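You operate a simulated robot arm through the tools that you are given. There is no shell and no other tool. Be economical: measure what you need, move in short steps, check, and stop when the job is done.

You run a simulated robot arm. Do the job below in one go: nothing can be reset, and whatever is moved stays where it is left.

JOB
Put one of the medium sleeves from the blue stack lid on top of the silver steel weight.

Only the result counts: the job must be done as asked and must still hold three seconds after the hand-in. Knocking over, shifting, dropping, spilling or breaking anything else fails it. Lids that push on must go on centred and level and be pressed home; caps that screw on are set level and turned clockwise until they are tight.

ROBOT AND FRAMES
A 6-joint arm with a two-finger parallel gripper, fixed in place. Base frame: the origin is at the foot of the arm, x ahead of it, y to its left, z up; the work surface is at about z = 0. Lengths are in m, angles in rad, forces in N, time in s.
With the tool pointing down near the work surface it reaches from about 0.18 to 0.46 m from the base axis. Its first joint turns from -1.222 to 1.222 rad. Payload 1.9 kg.
The TCP is the grasp point between the finger pads, 0.023 m short of the fingertips. In the tool frame z runs along the fingers and y along their closing line. The gripper opens to 0.094 m. The fingers are 0.038 m wide and 0.01 m thick; the gripper's body (0.054 by 0.096 m) begins 0.039 m behind the TCP.
Orientation is that of the tool frame in the base frame, as a unit quaternion [w, x, y, z]. With the fingers straight down and closing along the base's y, the tool's x points along the base's -x, its y along +y and its z along -z.

CONTROLS
- The arm moves only by the tool apply_moves. Its argument "motion" is a list of rows, each a list of 7 numbers: the shift along the tool's x, y, z in units of 200 mm (1.0 is 200 mm), then the turn, a rotation vector about the tool's x, y, z in units of 45 degrees (1.0 is 45 degrees), then the opening, from 0 (shut) to 1 (fully open). In form: [[dx, dy, dz, ax, ay, az, hand], ...]. A call has 1 to 20 rows; each row is the pose to reach, as a shift and turn from the pose commanded when the call began, along the tool's axes at that moment. A call with a number of a shift or a turn outside -1 to 1 is refused whole. Each row takes 0.2 s and may step no farther than 0.05 m and 0.15 rad from the row before; otherwise, or with a gripper value out of range, the whole call is refused. A pose out of reach is approached as far as the arm can. The call stops where the force on the tool passes 40 N (or 10 N more than at its start, if that is more) or the arm is blocked; 0.2 s more then pass. Each finger travels about 0.108 m/s and halts on what it meets, pressing with about 21 N; the grip force reading is that of the motor and also rises with nothing between the fingers. The clock runs only during rows and for 0.2 s after the last one: add rows that repeat a pose to give the fingers time. It gives the time, the measured TCP pose, the force on the tool (base axes), the opening and the grip force at its end, in the units of the frame above (readings bear some noise).
- Cameras (640 x 400 px; columns grow to the right, rows downward): "scene" is fixed at [0.0342, 0.2907, 0.449]; the picture's right is [-0.94, -0.35, 0.00], its down [-0.11, 0.30, -0.95] and it looks along [0.33, -0.88, -0.32] (base axes); focal length 322 px, centre (320, 200). "wrist" rides on the gripper at [0.086, 0.016, -0.075] in the tool frame; the picture's right is [-0.18, 0.98, 0.00], its down [-0.58, -0.11, -0.81] and it looks along [-0.79, -0.15, 0.59] (tool axes); focal length 243 px, centre (320, 200). There is no depth. A picture from a camera that has moved, and an enlarged one, comes with that camera's place and axes in the base frame and with its lens.
- get_image(camera): a new picture of that camera. It takes no simulated time.
- enlarge(camera, box): a new picture of the part [left, top, right, bottom] of that camera's present view, enlarged. It takes no simulated time.
- close_job(): hands the job in; it is judged then, once.

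Work in short steps. Places have to be worked out from the pictures, the camera data and where the tool is seen: move nearer, look again, correct. Check each grasp and each placing, and mend what went wrong. You have 90 turns and 46 pictures in all, those below and enlarged ones among them. Open the gripper and draw the arm clear of the work before you hand the job in, unless the task says otherwise; then end with one line.

The tools are called after ">>>" as name(argument=value, ...) on one line, values as JSON. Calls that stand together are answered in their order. apply_moves: Moves the arm, as the interface text tells. Its arguments: {"type":"object","properties":{"motion":{"type":"array"}},"required":["motion"]} The other tools are called the same way: get_image (camera) takes a picture; enlarge (camera, box) takes an enlarged picture of a part of a camera's view; close_job () hands the job in.

At the start:

```text
t: 0.0
eef_pos: [0.1988, -0.2596, 0.3444]
orientation: [0.001, 0.0, 1.0, 0.0]
wrist_force: [0.4, 0.4, 0.2]
opening: 0.0937
grip_force: 0.0
```

scene: 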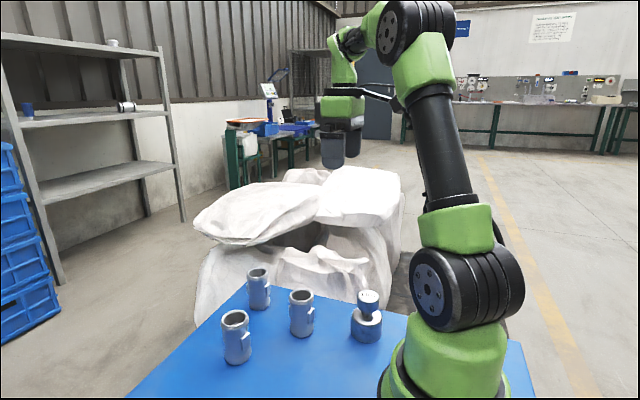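
wrist: 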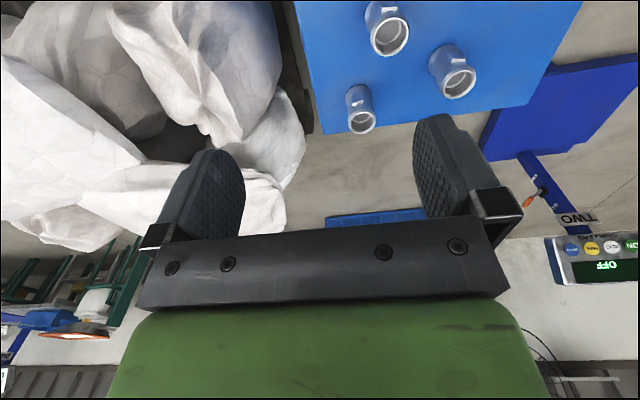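

The scene shows three sleeves and a weight on the blue lid. I enlarge that area to compare sizes.

>>> enlarge(camera="scene", box=[200, 250, 400, 375])

>>> enlarge(camera="wrist", box=[290, 0, 610, 200])

```text
3.20 times, centred on (300, 312) of scene
camera zoom: at [0.0342, 0.2907, 0.449], right [-0.94, -0.35, 0.0], down [-0.11, 0.3, -0.95], along [0.33, -0.88, -0.32], focal length 1030 px, centre (384, -160)
```

zoom: 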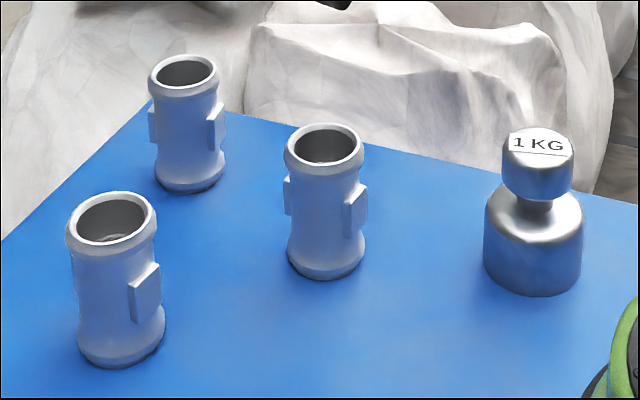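

```text
2.00 times, centred on (450, 100) of wrist
camera zoom: at [0.113, -0.2435, 0.4206], right [0.18, 0.98, 0.0], down [0.58, -0.11, 0.81], along [0.79, -0.15, -0.59], focal length 485 px, centre (60, 400)
```

zoom: 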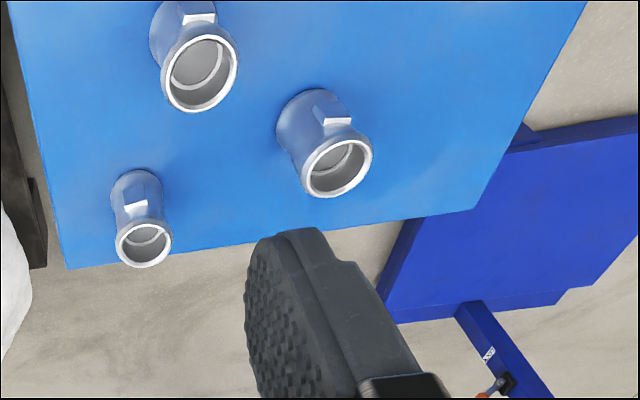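

All three sleeves look alike: about 0.047 m wide and 0.082 m tall. I put the middle one near (0.249, -0.178) and the weight near (0.127, -0.210) with its top at about z = 0.094. I move above the middle sleeve for a closer look.

>>> apply_moves(motion=[[-0.0625, 0.1025, 0.155, 0, 0, 0, 1], [-0.125, 0.205, 0.31, 0, 0, 0, 1], [-0.1875, 0.3075, 0.465, 0, 0, 0, 1], [-0.25, 0.41, 0.62, 0, 0, 0, 1]])

>>> get_image(camera="wrist")

>>> enlarge(camera="scene", box=[200, 225, 440, 375])

```text
t: 1.0
eef_pos: [0.2479, -0.1758, 0.2245]
orientation: [0.0, 0.0, 1.0, 0.0]
wrist_force: [0.3, -1.0, -0.3]
opening: 0.0939
grip_force: 0.0
```

```text
41 pictures are left
camera wrist: at [0.163, -0.1607, 0.2978], right [0.18, 0.98, 0.0], down [0.58, -0.11, 0.81], along [0.79, -0.15, -0.59], focal length 243 px, centre (320, 200)
```

wrist: 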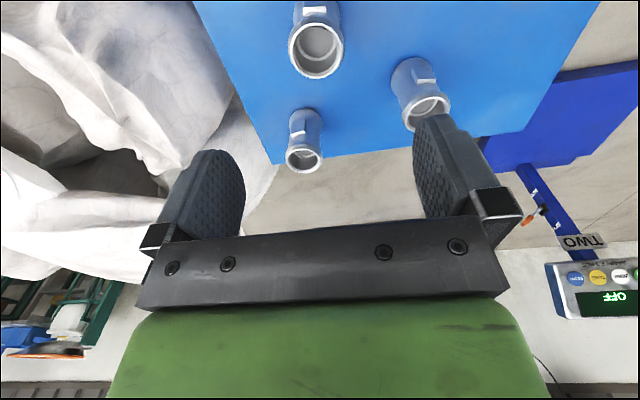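

```text
2.67 times, centred on (320, 300) of scene
camera zoom: at [0.0342, 0.2907, 0.449], right [-0.94, -0.35, 0.0], down [-0.11, 0.3, -0.95], along [0.33, -0.88, -0.32], focal length 858 px, centre (320, -67)
```

zoom: 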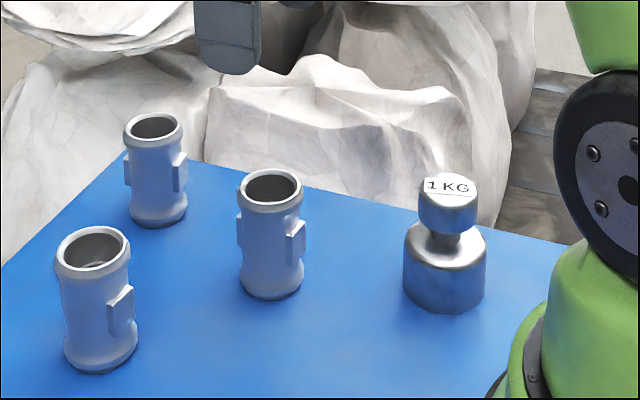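

Now I zoom in on the sleeves in the wrist view to compare them and locate the middle one.

>>> enlarge(camera="wrist", box=[256, 0, 496, 150])

```text
2.67 times, centred on (376, 75) of wrist
camera zoom: at [0.163, -0.1607, 0.2978], right [0.18, 0.98, 0.0], down [0.58, -0.11, 0.81], along [0.79, -0.15, -0.59], focal length 647 px, centre (171, 533)
```

zoom: 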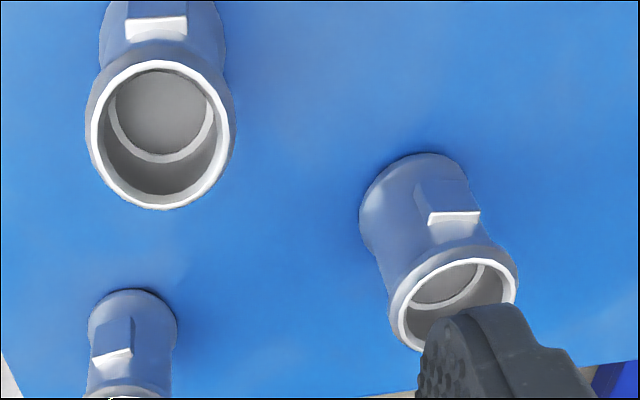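

The wrist view puts the middle sleeve's rim at about (0.248, -0.179), with lugs facing ±x, so closing along y grips the round waist. I go straight down with the gripper open to about z = 0.056.

>>> apply_moves(motion=[[0.003, -0.007, 0.2, 0, 0, 0, 1], [0.003, -0.007, 0.4, 0, 0, 0, 1], [0.003, -0.007, 0.55, 0, 0, 0, 1], [0.003, -0.007, 0.65, 0, 0, 0, 1], [0.003, -0.007, 0.74, 0, 0, 0, 1], [0.003, -0.007, 0.822, 0, 0, 0, 1], [0.003, -0.007, 0.822, 0, 0, 0, 1]])

>>> enlarge(camera="scene", box=[200, 225, 440, 375])

>>> get_image(camera="wrist")

```text
t: 2.6
eef_pos: [0.2472, -0.1799, 0.0585]
orientation: [0.001, 0.0, 1.0, -0.001]
wrist_force: [-0.4, 0.4, -0.2]
opening: 0.0938
grip_force: 0.1
```

```text
2.67 times, centred on (320, 300) of scene
camera zoom: at [0.0342, 0.2907, 0.449], right [-0.94, -0.35, 0.0], down [-0.11, 0.3, -0.95], along [0.33, -0.88, -0.32], focal length 858 px, centre (320, -67)
```

zoom: 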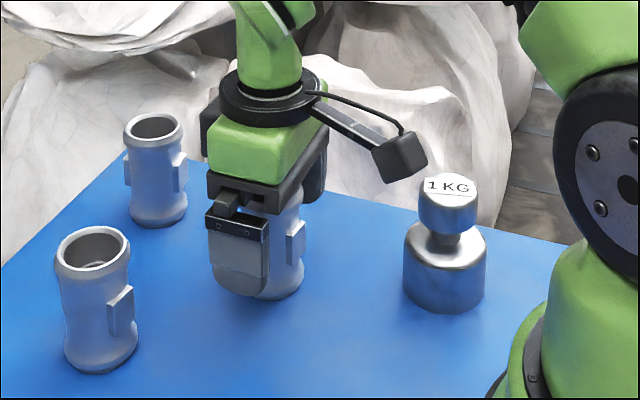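

```text
37 pictures are left
camera wrist: at [0.1623, -0.1631, 0.1324], right [0.18, 0.98, 0.0], down [0.58, -0.11, 0.81], along [0.79, -0.15, -0.59], focal length 243 px, centre (320, 200)
```

wrist: 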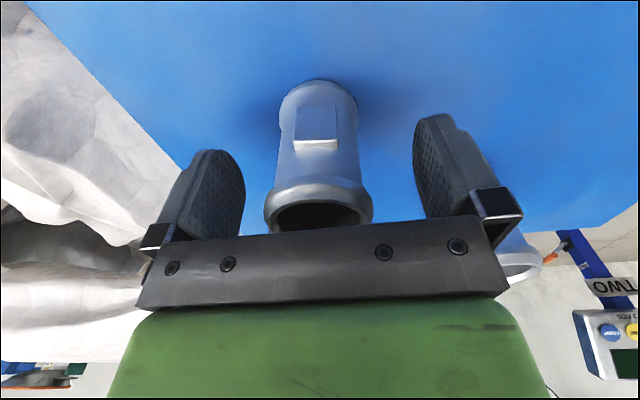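

The sleeve is centred between the fingers, with the TCP projecting to column 320 and the sleeve at about 319–322. I close the gripper.

>>> apply_moves(motion=[[0, 0, 0, 0, 0, 0, 0.75], [0, 0, 0, 0, 0, 0, 0.6], [0, 0, 0, 0, 0, 0, 0.5], [0, 0, 0, 0, 0, 0, 0.4], [0, 0, 0, 0, 0, 0, 0.3], [0, 0, 0, 0, 0, 0, 0.2], [0, 0, 0, 0, 0, 0, 0.2]])

>>> get_image(camera="wrist")

```text
t: 4.2
eef_pos: [0.2476, -0.1788, 0.0582]
orientation: [0.001, -0.001, 1.0, 0.0]
wrist_force: [1.2, -0.8, 3.6]
opening: 0.0491
grip_force: 20.6
```

```text
36 pictures are left
camera wrist: at [0.1624, -0.1632, 0.1327], right [0.18, 0.98, 0.0], down [0.58, -0.11, 0.81], along [0.79, -0.15, -0.59], focal length 243 px, centre (320, 200)
```

wrist: 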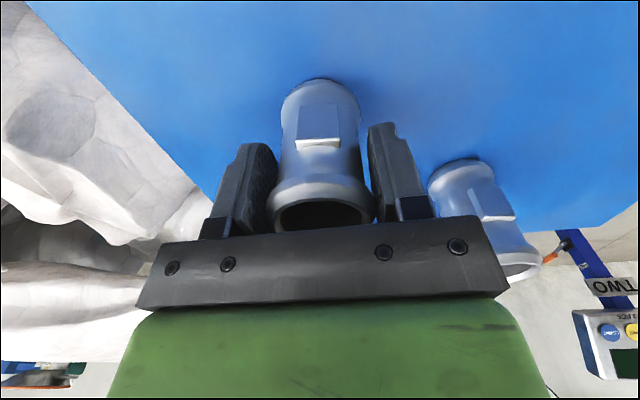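

It is held at 0.049 m, the collar width, with a 20.6 N grip. I lift slowly and check for tilt.

>>> apply_moves(motion=[[0, 0, -0.05, 0, 0, 0, 0.2], [0, 0, -0.15, 0, 0, 0, 0.2], [0, 0, -0.3, 0, 0, 0, 0.2], [0, 0, -0.45, 0, 0, 0, 0.2], [0, 0, -0.6, 0, 0, 0, 0.2], [0, 0, -0.7, 0, 0, 0, 0.2], [0, 0, -0.7, 0, 0, 0, 0.2]])

>>> enlarge(camera="scene", box=[200, 185, 440, 335])

>>> get_image(camera="wrist")

```text
t: 5.8
eef_pos: [0.2482, -0.1813, 0.197]
orientation: [0.0, 0.0, 1.0, 0.0]
wrist_force: [0.4, 0.2, -4.6]
opening: 0.0488
grip_force: 20.7
```

```text
2.67 times, centred on (320, 260) of scene
camera zoom: at [0.0342, 0.2907, 0.449], right [-0.94, -0.35, 0.0], down [-0.11, 0.3, -0.95], along [0.33, -0.88, -0.32], focal length 858 px, centre (320, 40)
```

zoom: 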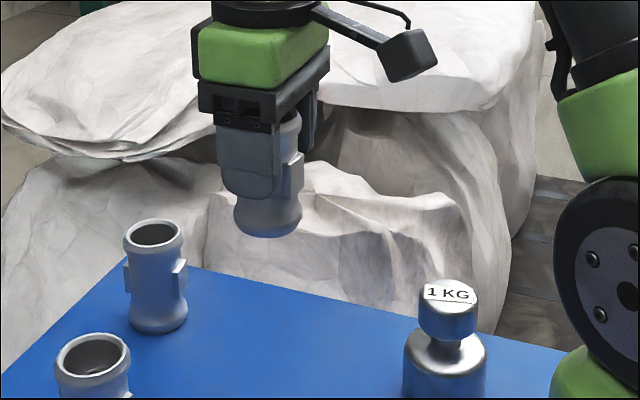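

```text
34 pictures are left
camera wrist: at [0.1631, -0.1656, 0.271], right [0.18, 0.98, 0.0], down [0.58, -0.11, 0.81], along [0.79, -0.15, -0.59], focal length 243 px, centre (320, 200)
```

wrist: 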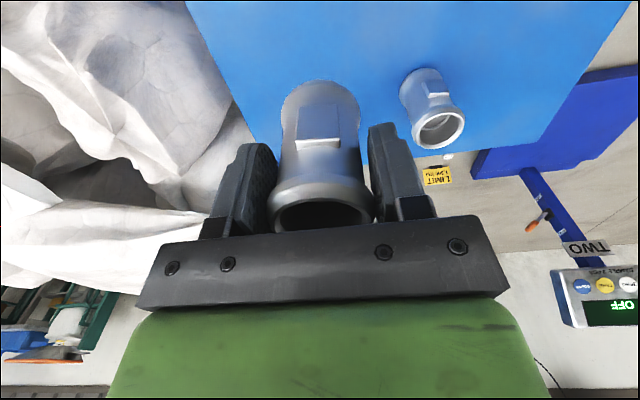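

The lift is clean: no slip, and the load is about 0.48 kg. I carry it level to above the weight, with the sleeve bottom about 45 mm above the knob, then check alignment from both cameras.

>>> apply_moves(motion=[[0.1, -0.025, 0, 0, 0, 0, 0.2], [0.22, -0.055, 0, 0, 0, 0, 0.2], [0.34, -0.085, 0, 0, 0, 0, 0.2], [0.46, -0.115, 0, 0, 0, 0, 0.2], [0.55, -0.138, 0, 0, 0, 0, 0.2], [0.6075, -0.153, 0, 0, 0, 0, 0.2], [0.6075, -0.153, 0, 0, 0, 0, 0.2], [0.6075, -0.153, 0, 0, 0, 0, 0.2]])

>>> enlarge(camera="scene", box=[280, 200, 440, 350])

>>> get_image(camera="wrist")

```text
t: 7.6
eef_pos: [0.1284, -0.2079, 0.1976]
orientation: [0.001, -0.001, 1.0, 0.001]
wrist_force: [-0.1, 0.2, -3.3]
opening: 0.0488
grip_force: 21.2
```

```text
2.67 times, centred on (360, 275) of scene
camera zoom: at [0.0342, 0.2907, 0.449], right [-0.94, -0.35, 0.0], down [-0.11, 0.3, -0.95], along [0.33, -0.88, -0.32], focal length 858 px, centre (213, 0)
```

zoom: 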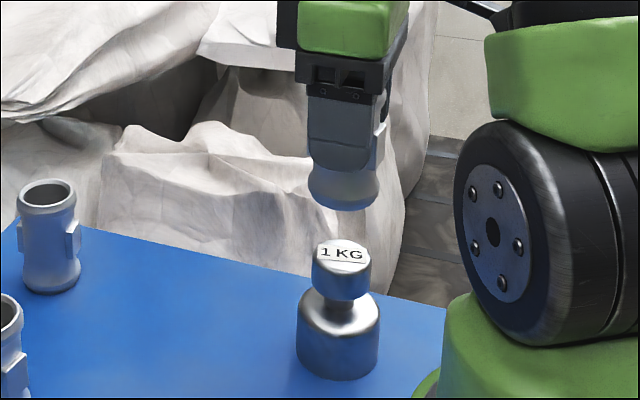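

```text
32 pictures are left
camera wrist: at [0.042, -0.1932, 0.2718], right [0.18, 0.98, 0.0], down [0.58, -0.11, 0.81], along [0.79, -0.15, -0.59], focal length 243 px, centre (320, 200)
```

wrist: 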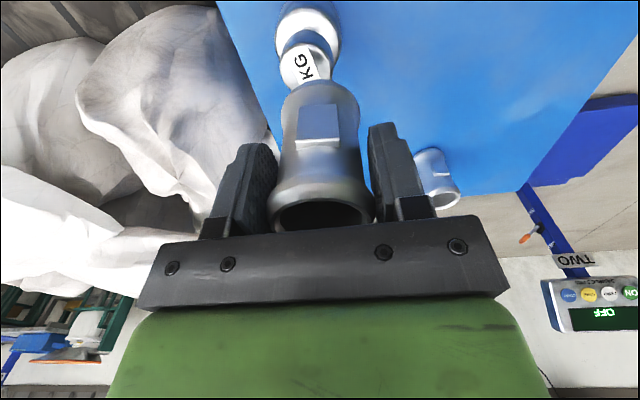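

The wrist view shows the knob just below the sleeve. I zoom in there to measure the misalignment.

>>> enlarge(camera="wrist", box=[240, 0, 400, 100])

>>> enlarge(camera="scene", box=[330, 220, 410, 350])

```text
4.00 times, centred on (320, 50) of wrist
camera zoom: at [0.042, -0.1932, 0.2718], right [0.18, 0.98, 0.0], down [0.58, -0.11, 0.81], along [0.79, -0.15, -0.59], focal length 970 px, centre (320, 800)
```

zoom: 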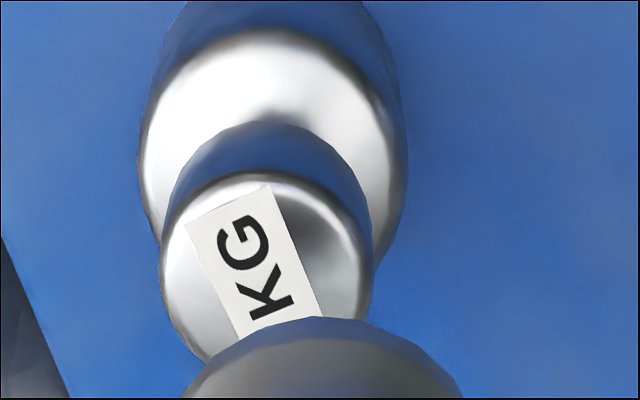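

```text
3.08 times, centred on (370, 285) of scene
camera zoom: at [0.0342, 0.2907, 0.449], right [-0.94, -0.35, 0.0], down [-0.11, 0.3, -0.95], along [0.33, -0.88, -0.32], focal length 990 px, centre (166, -62)
```

zoom: 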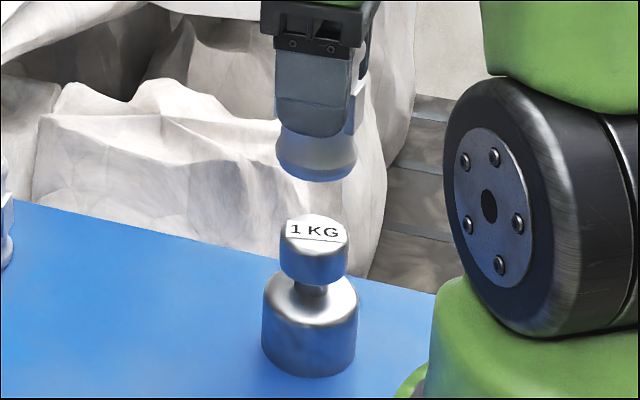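

The knob is about 10 mm to the -y side of the sleeve, while the x offset looks small. I apply that correction and go down 20 mm, which still leaves clearance, then measure again.

>>> apply_moves(motion=[[0, -0.025, 0, 0, 0, 0, 0.2], [-0.005, -0.05, 0, 0, 0, 0, 0.2], [-0.005, -0.05, 0.05, 0, 0, 0, 0.2], [-0.005, -0.05, 0.1, 0, 0, 0, 0.2], [-0.005, -0.05, 0.1, 0, 0, 0, 0.2], [-0.005, -0.05, 0.1, 0, 0, 0, 0.2]])

>>> enlarge(camera="wrist", box=[240, 0, 400, 100])

>>> enlarge(camera="scene", box=[330, 265, 410, 315])

```text
t: 9.0
eef_pos: [0.1288, -0.2177, 0.177]
orientation: [0.0, 0.0, 1.0, 0.0]
wrist_force: [0.2, -0.1, -3.0]
opening: 0.049
grip_force: 21.1
```

```text
4.00 times, centred on (320, 50) of wrist
camera zoom: at [0.0436, -0.2016, 0.2517], right [0.18, 0.98, 0.0], down [0.58, -0.11, 0.81], along [0.79, -0.15, -0.59], focal length 970 px, centre (320, 800)
```

zoom: 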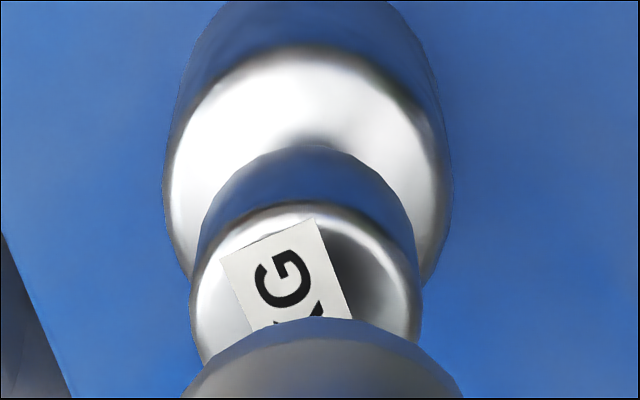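

```text
8.00 times, centred on (370, 290) of scene
camera zoom: at [0.0342, 0.2907, 0.449], right [-0.94, -0.35, 0.0], down [-0.11, 0.3, -0.95], along [0.33, -0.88, -0.32], focal length 2574 px, centre (-80, -520)
```

zoom: 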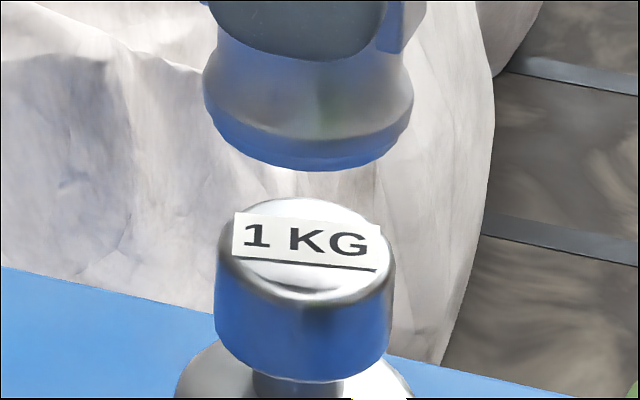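

Remaining offset is about -3 mm in y and -1 mm in x. I apply it and go down another 14 mm.

>>> apply_moves(motion=[[0.005, -0.014, 0, 0, 0, 0, 0.2], [0.005, -0.014, 0.035, 0, 0, 0, 0.2], [0.005, -0.014, 0.07, 0, 0, 0, 0.2], [0.005, -0.014, 0.07, 0, 0, 0, 0.2], [0.005, -0.014, 0.07, 0, 0, 0, 0.2]])

>>> enlarge(camera="wrist", box=[240, 0, 400, 100])

>>> enlarge(camera="scene", box=[330, 265, 410, 315])

```text
t: 10.2
eef_pos: [0.1259, -0.2213, 0.1643]
orientation: [0.001, 0.0, 1.0, 0.0]
wrist_force: [-0.8, 0.2, -3.4]
opening: 0.0488
grip_force: 21.1
```

```text
4.00 times, centred on (320, 50) of wrist
camera zoom: at [0.0412, -0.2056, 0.2373], right [0.18, 0.98, 0.0], down [0.58, -0.11, 0.81], along [0.79, -0.15, -0.59], focal length 970 px, centre (320, 800)
```

zoom: 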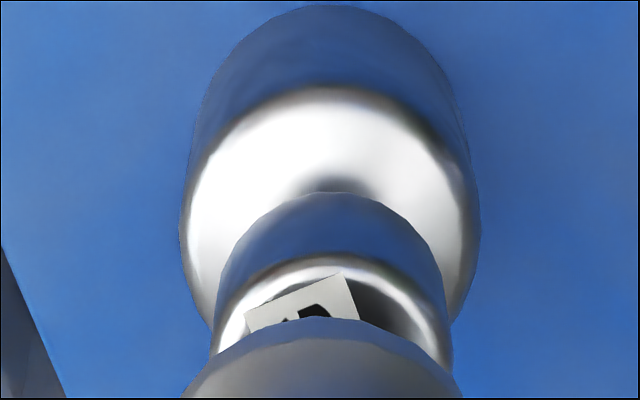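

```text
8.00 times, centred on (370, 290) of scene
camera zoom: at [0.0342, 0.2907, 0.449], right [-0.94, -0.35, 0.0], down [-0.11, 0.3, -0.95], along [0.33, -0.88, -0.32], focal length 2574 px, centre (-80, -520)
```

zoom: 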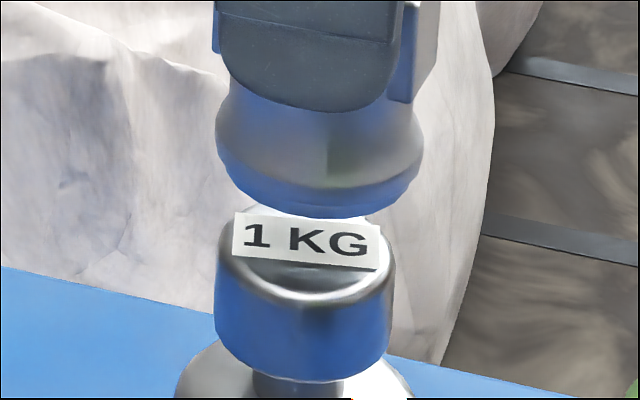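

It overshot slightly: the residual is about +1.6 mm in x and +1.1 mm in y. I correct that and go down 8 mm.

>>> apply_moves(motion=[[-0.008, 0.0055, 0, 0, 0, 0, 0.2], [-0.008, 0.0055, 0.02, 0, 0, 0, 0.2], [-0.008, 0.0055, 0.04, 0, 0, 0, 0.2], [-0.008, 0.0055, 0.04, 0, 0, 0, 0.2], [-0.008, 0.0055, 0.04, 0, 0, 0, 0.2]])

>>> enlarge(camera="wrist", box=[240, 0, 400, 100])

>>> enlarge(camera="scene", box=[330, 265, 410, 315])

```text
t: 11.4
eef_pos: [0.1283, -0.2214, 0.1571]
orientation: [0.002, 0.0, 1.0, -0.001]
wrist_force: [0.5, -0.4, -3.2]
opening: 0.0492
grip_force: 20.4
```

```text
4.00 times, centred on (320, 50) of wrist
camera zoom: at [0.0424, -0.2051, 0.2299], right [0.18, 0.98, 0.0], down [0.58, -0.11, 0.81], along [0.79, -0.15, -0.59], focal length 970 px, centre (320, 800)
```

zoom: 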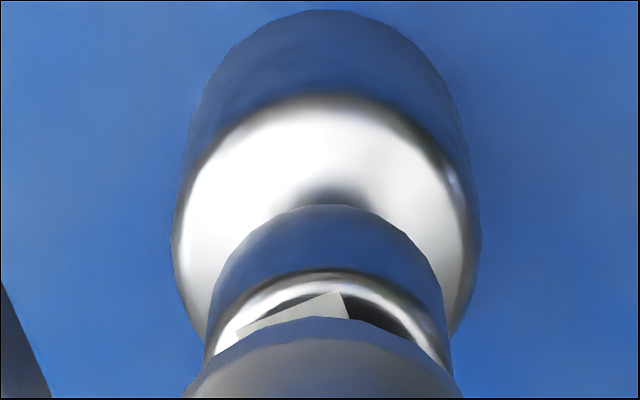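

```text
8.00 times, centred on (370, 290) of scene
camera zoom: at [0.0342, 0.2907, 0.449], right [-0.94, -0.35, 0.0], down [-0.11, 0.3, -0.95], along [0.33, -0.88, -0.32], focal length 2574 px, centre (-80, -520)
```

zoom: 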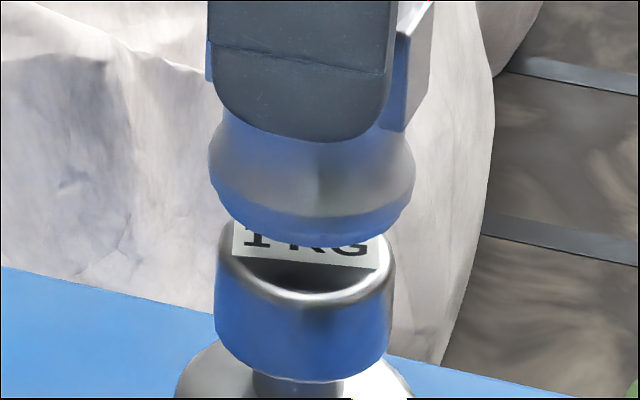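

Alignment is now within about 1 mm. I go down in 1.5 mm steps and watch the force for contact.

>>> apply_moves(motion=[[-0.001, 0.003, 0.0075, 0, 0, 0, 0.2], [-0.001, 0.003, 0.015, 0, 0, 0, 0.2], [-0.001, 0.003, 0.0225, 0, 0, 0, 0.2], [-0.001, 0.003, 0.03, 0, 0, 0, 0.2], [-0.001, 0.003, 0.03, 0, 0, 0, 0.2]])

>>> enlarge(camera="scene", box=[330, 265, 410, 315])

>>> enlarge(camera="wrist", box=[240, 0, 400, 100])

```text
t: 12.6
eef_pos: [0.1273, -0.2207, 0.1507]
orientation: [0.0, 0.0, 1.0, 0.0]
wrist_force: [0.4, -0.1, -4.1]
opening: 0.0489
grip_force: 20.9
```

```text
8.00 times, centred on (370, 290) of scene
camera zoom: at [0.0342, 0.2907, 0.449], right [-0.94, -0.35, 0.0], down [-0.11, 0.3, -0.95], along [0.33, -0.88, -0.32], focal length 2574 px, centre (-80, -520)
```

zoom: 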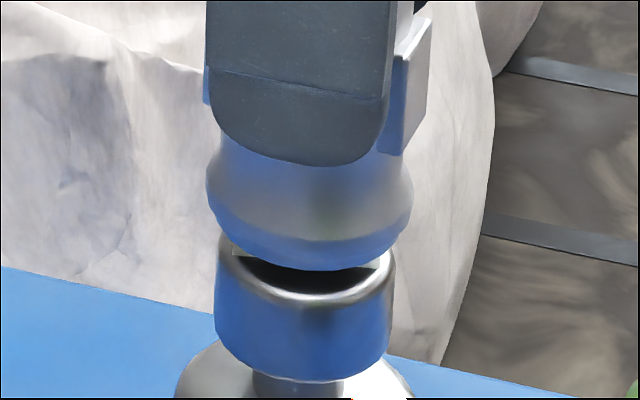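

```text
4.00 times, centred on (320, 50) of wrist
camera zoom: at [0.0424, -0.204, 0.2244], right [0.18, 0.98, 0.0], down [0.58, -0.11, 0.81], along [0.79, -0.15, -0.59], focal length 970 px, centre (320, 800)
```

zoom: 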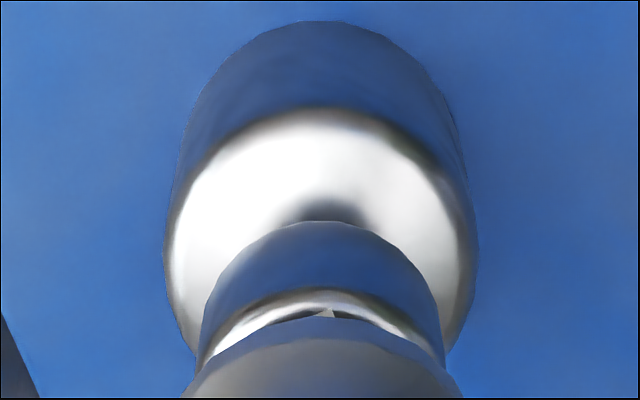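

Both views are still aligned within about 0.5 mm and there is no contact yet. I continue down.

>>> apply_moves(motion=[[0, 0, 0.0075, 0, 0, 0, 0.2], [0, 0, 0.015, 0, 0, 0, 0.2], [0, 0, 0.0225, 0, 0, 0, 0.2], [0, 0, 0.0225, 0, 0, 0, 0.2]])

>>> enlarge(camera="scene", box=[330, 265, 410, 315])

```text
t: 13.6
eef_pos: [0.1295, -0.2202, 0.146]
orientation: [0.001, 0.0, 1.0, 0.0]
wrist_force: [0.2, -0.8, -3.4]
opening: 0.049
grip_force: 21.7
```

```text
8.00 times, centred on (370, 290) of scene
camera zoom: at [0.0342, 0.2907, 0.449], right [-0.94, -0.35, 0.0], down [-0.11, 0.3, -0.95], along [0.33, -0.88, -0.32], focal length 2574 px, centre (-80, -520)
```

zoom: 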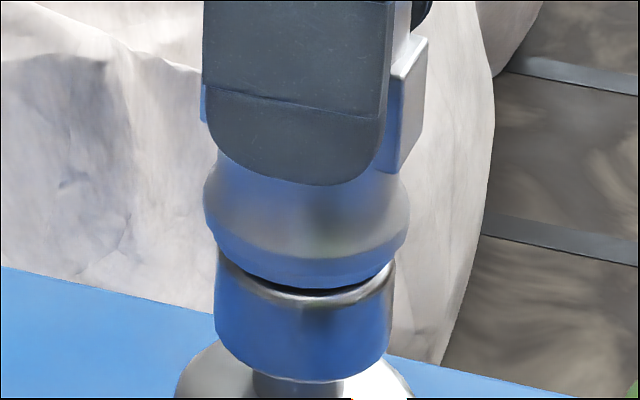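

The gap is nearly closed. I take 1 mm steps down to contact.

>>> apply_moves(motion=[[0, 0, 0.005, 0, 0, 0, 0.2], [0, 0, 0.01, 0, 0, 0, 0.2], [0, 0, 0.01, 0, 0, 0, 0.2]])

>>> enlarge(camera="scene", box=[330, 265, 410, 315])

```text
t: 14.4
eef_pos: [0.1285, -0.2208, 0.1424]
orientation: [0.001, 0.0, 1.0, 0.0]
wrist_force: [0.4, -0.5, -3.4]
opening: 0.0487
grip_force: 20.9
```

```text
8.00 times, centred on (370, 290) of scene
camera zoom: at [0.0342, 0.2907, 0.449], right [-0.94, -0.35, 0.0], down [-0.11, 0.3, -0.95], along [0.33, -0.88, -0.32], focal length 2574 px, centre (-80, -520)
```

zoom: 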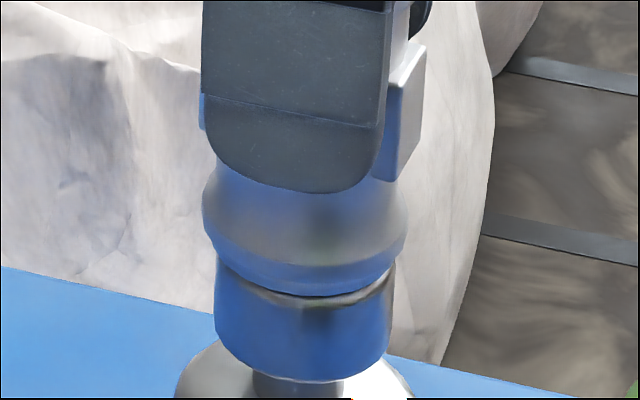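

No force yet, and the alignment still holds. I keep going in 1 mm steps.

>>> apply_moves(motion=[[0.002, 0, 0.005, 0, 0, 0, 0.2], [0.002, 0, 0.01, 0, 0, 0, 0.2], [0.002, 0, 0.01, 0, 0, 0, 0.2]])

```text
t: 15.2
eef_pos: [0.1271, -0.2196, 0.1413]
orientation: [0.001, 0.001, 1.0, -0.001]
wrist_force: [2.8, 3.3, 14.1]
opening: 0.0488
grip_force: 21.0
```

Contact: the vertical force rose to +14 N. I check both views before releasing.

>>> enlarge(camera="scene", box=[330, 255, 410, 305])

>>> enlarge(camera="wrist", box=[240, 0, 400, 100])

```text
8.00 times, centred on (370, 280) of scene
camera zoom: at [0.0342, 0.2907, 0.4489], right [-0.94, -0.35, 0.0], down [-0.11, 0.3, -0.95], along [0.33, -0.88, -0.32], focal length 2574 px, centre (-80, -440)
```

zoom: 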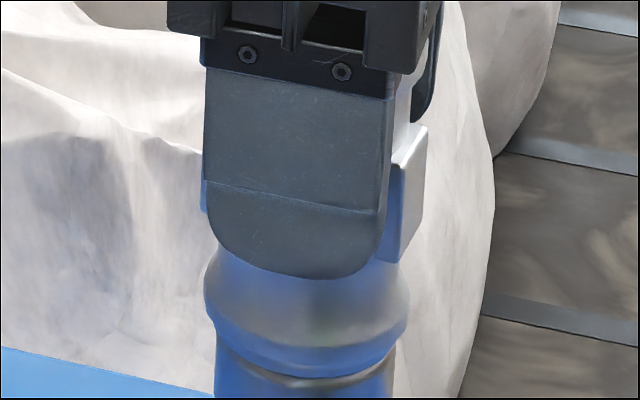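

```text
4.00 times, centred on (320, 50) of wrist
camera zoom: at [0.0427, -0.2046, 0.2155], right [0.18, 0.98, 0.0], down [0.58, -0.11, 0.81], along [0.79, -0.15, -0.59], focal length 970 px, centre (320, 800)
```

zoom: 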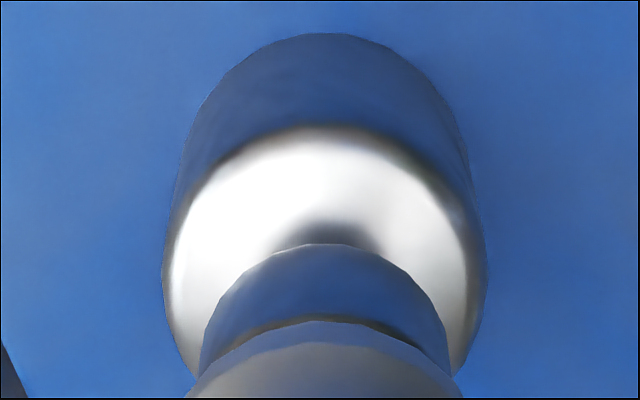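

The sleeve is centred on the knob in both views. I relieve the press slightly and open the fingers gradually.

>>> apply_moves(motion=[[0, 0, -0.003, 0, 0, 0, 0.2], [0, 0, -0.003, 0, 0, 0, 0.2], [0, 0, -0.003, 0, 0, 0, 0.5], [0, 0, -0.003, 0, 0, 0, 0.55], [0, 0, -0.003, 0, 0, 0, 0.62], [0, 0, -0.003, 0, 0, 0, 0.72], [0, 0, -0.003, 0, 0, 0, 0.85], [0, 0, -0.003, 0, 0, 0, 1], [0, 0, -0.003, 0, 0, 0, 1]])

>>> get_image(camera="wrist")

>>> enlarge(camera="scene", box=[290, 215, 450, 345])

```text
t: 17.2
eef_pos: [0.128, -0.2192, 0.1437]
orientation: [0.001, 0.0, 1.0, 0.0]
wrist_force: [-0.9, -0.4, -0.7]
opening: 0.0939
grip_force: 0.1
```

```text
17 pictures are left
camera wrist: at [0.0427, -0.2047, 0.2162], right [0.18, 0.98, 0.0], down [0.58, -0.11, 0.81], along [0.79, -0.15, -0.59], focal length 243 px, centre (320, 200)
```

wrist: 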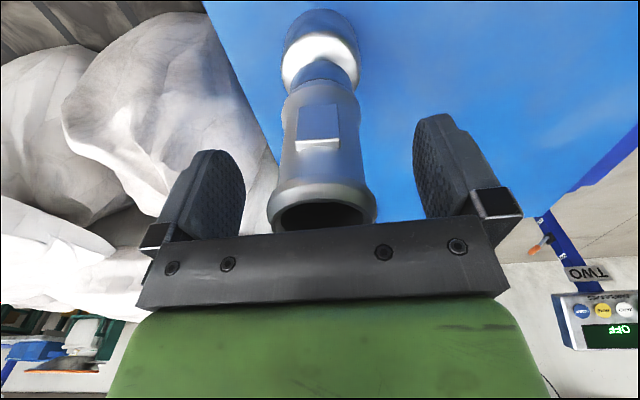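

```text
3.08 times, centred on (370, 280) of scene
camera zoom: at [0.0342, 0.2907, 0.449], right [-0.94, -0.35, 0.0], down [-0.11, 0.3, -0.95], along [0.33, -0.88, -0.32], focal length 990 px, centre (166, -46)
```

zoom: 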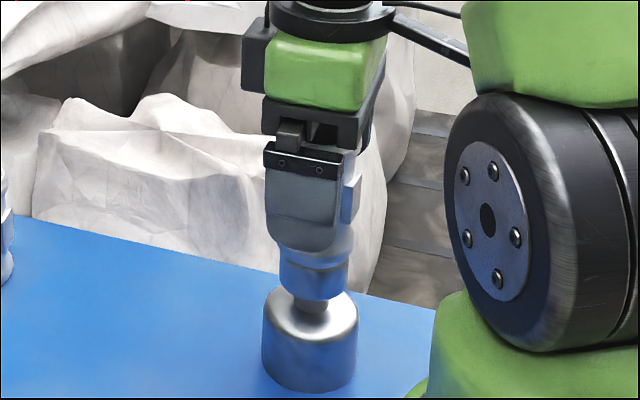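

The sleeve stands free and upright on the weight, with both fingers clear. I rise straight up, well above it.

>>> apply_moves(motion=[[0, 0, -0.05, 0, 0, 0, 1], [0, 0, -0.15, 0, 0, 0, 1], [0, 0, -0.3, 0, 0, 0, 1], [0, 0, -0.45, 0, 0, 0, 1], [0, 0, -0.6, 0, 0, 0, 1], [0, 0, -0.75, 0, 0, 0, 1], [0, 0, -0.75, 0, 0, 0, 1], [0, 0, -0.75, 0, 0, 0, 1]])

>>> get_image(camera="scene")

>>> enlarge(camera="scene", box=[310, 225, 430, 345])

```text
t: 19.0
eef_pos: [0.1291, -0.218, 0.2918]
orientation: [0.001, 0.0, 1.0, 0.0]
wrist_force: [-0.6, -0.2, 0.1]
opening: 0.0941
grip_force: 0.0
```

```text
15 pictures are left
```

scene: 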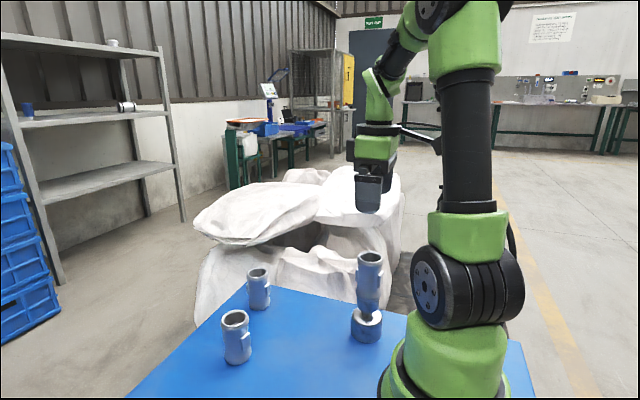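

```text
3.33 times, centred on (370, 285) of scene
camera zoom: at [0.0342, 0.2907, 0.449], right [-0.94, -0.35, 0.0], down [-0.11, 0.3, -0.95], along [0.33, -0.88, -0.32], focal length 1073 px, centre (153, -83)
```

zoom: 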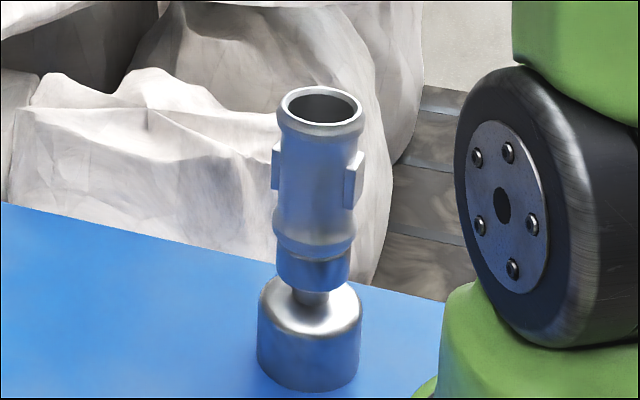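

The sleeve stands upright and centred on the weight, the other sleeves look undisturbed, and the arm is clear. I hand the job in.

>>> close_job()

```text
The job is handed in.
```

I put one of the sleeves from the blue lid upright and centred on top of the silver 1 kg weight, let go of it and moved the arm clear. The three sleeves measured about the same size, so I took the middle one.
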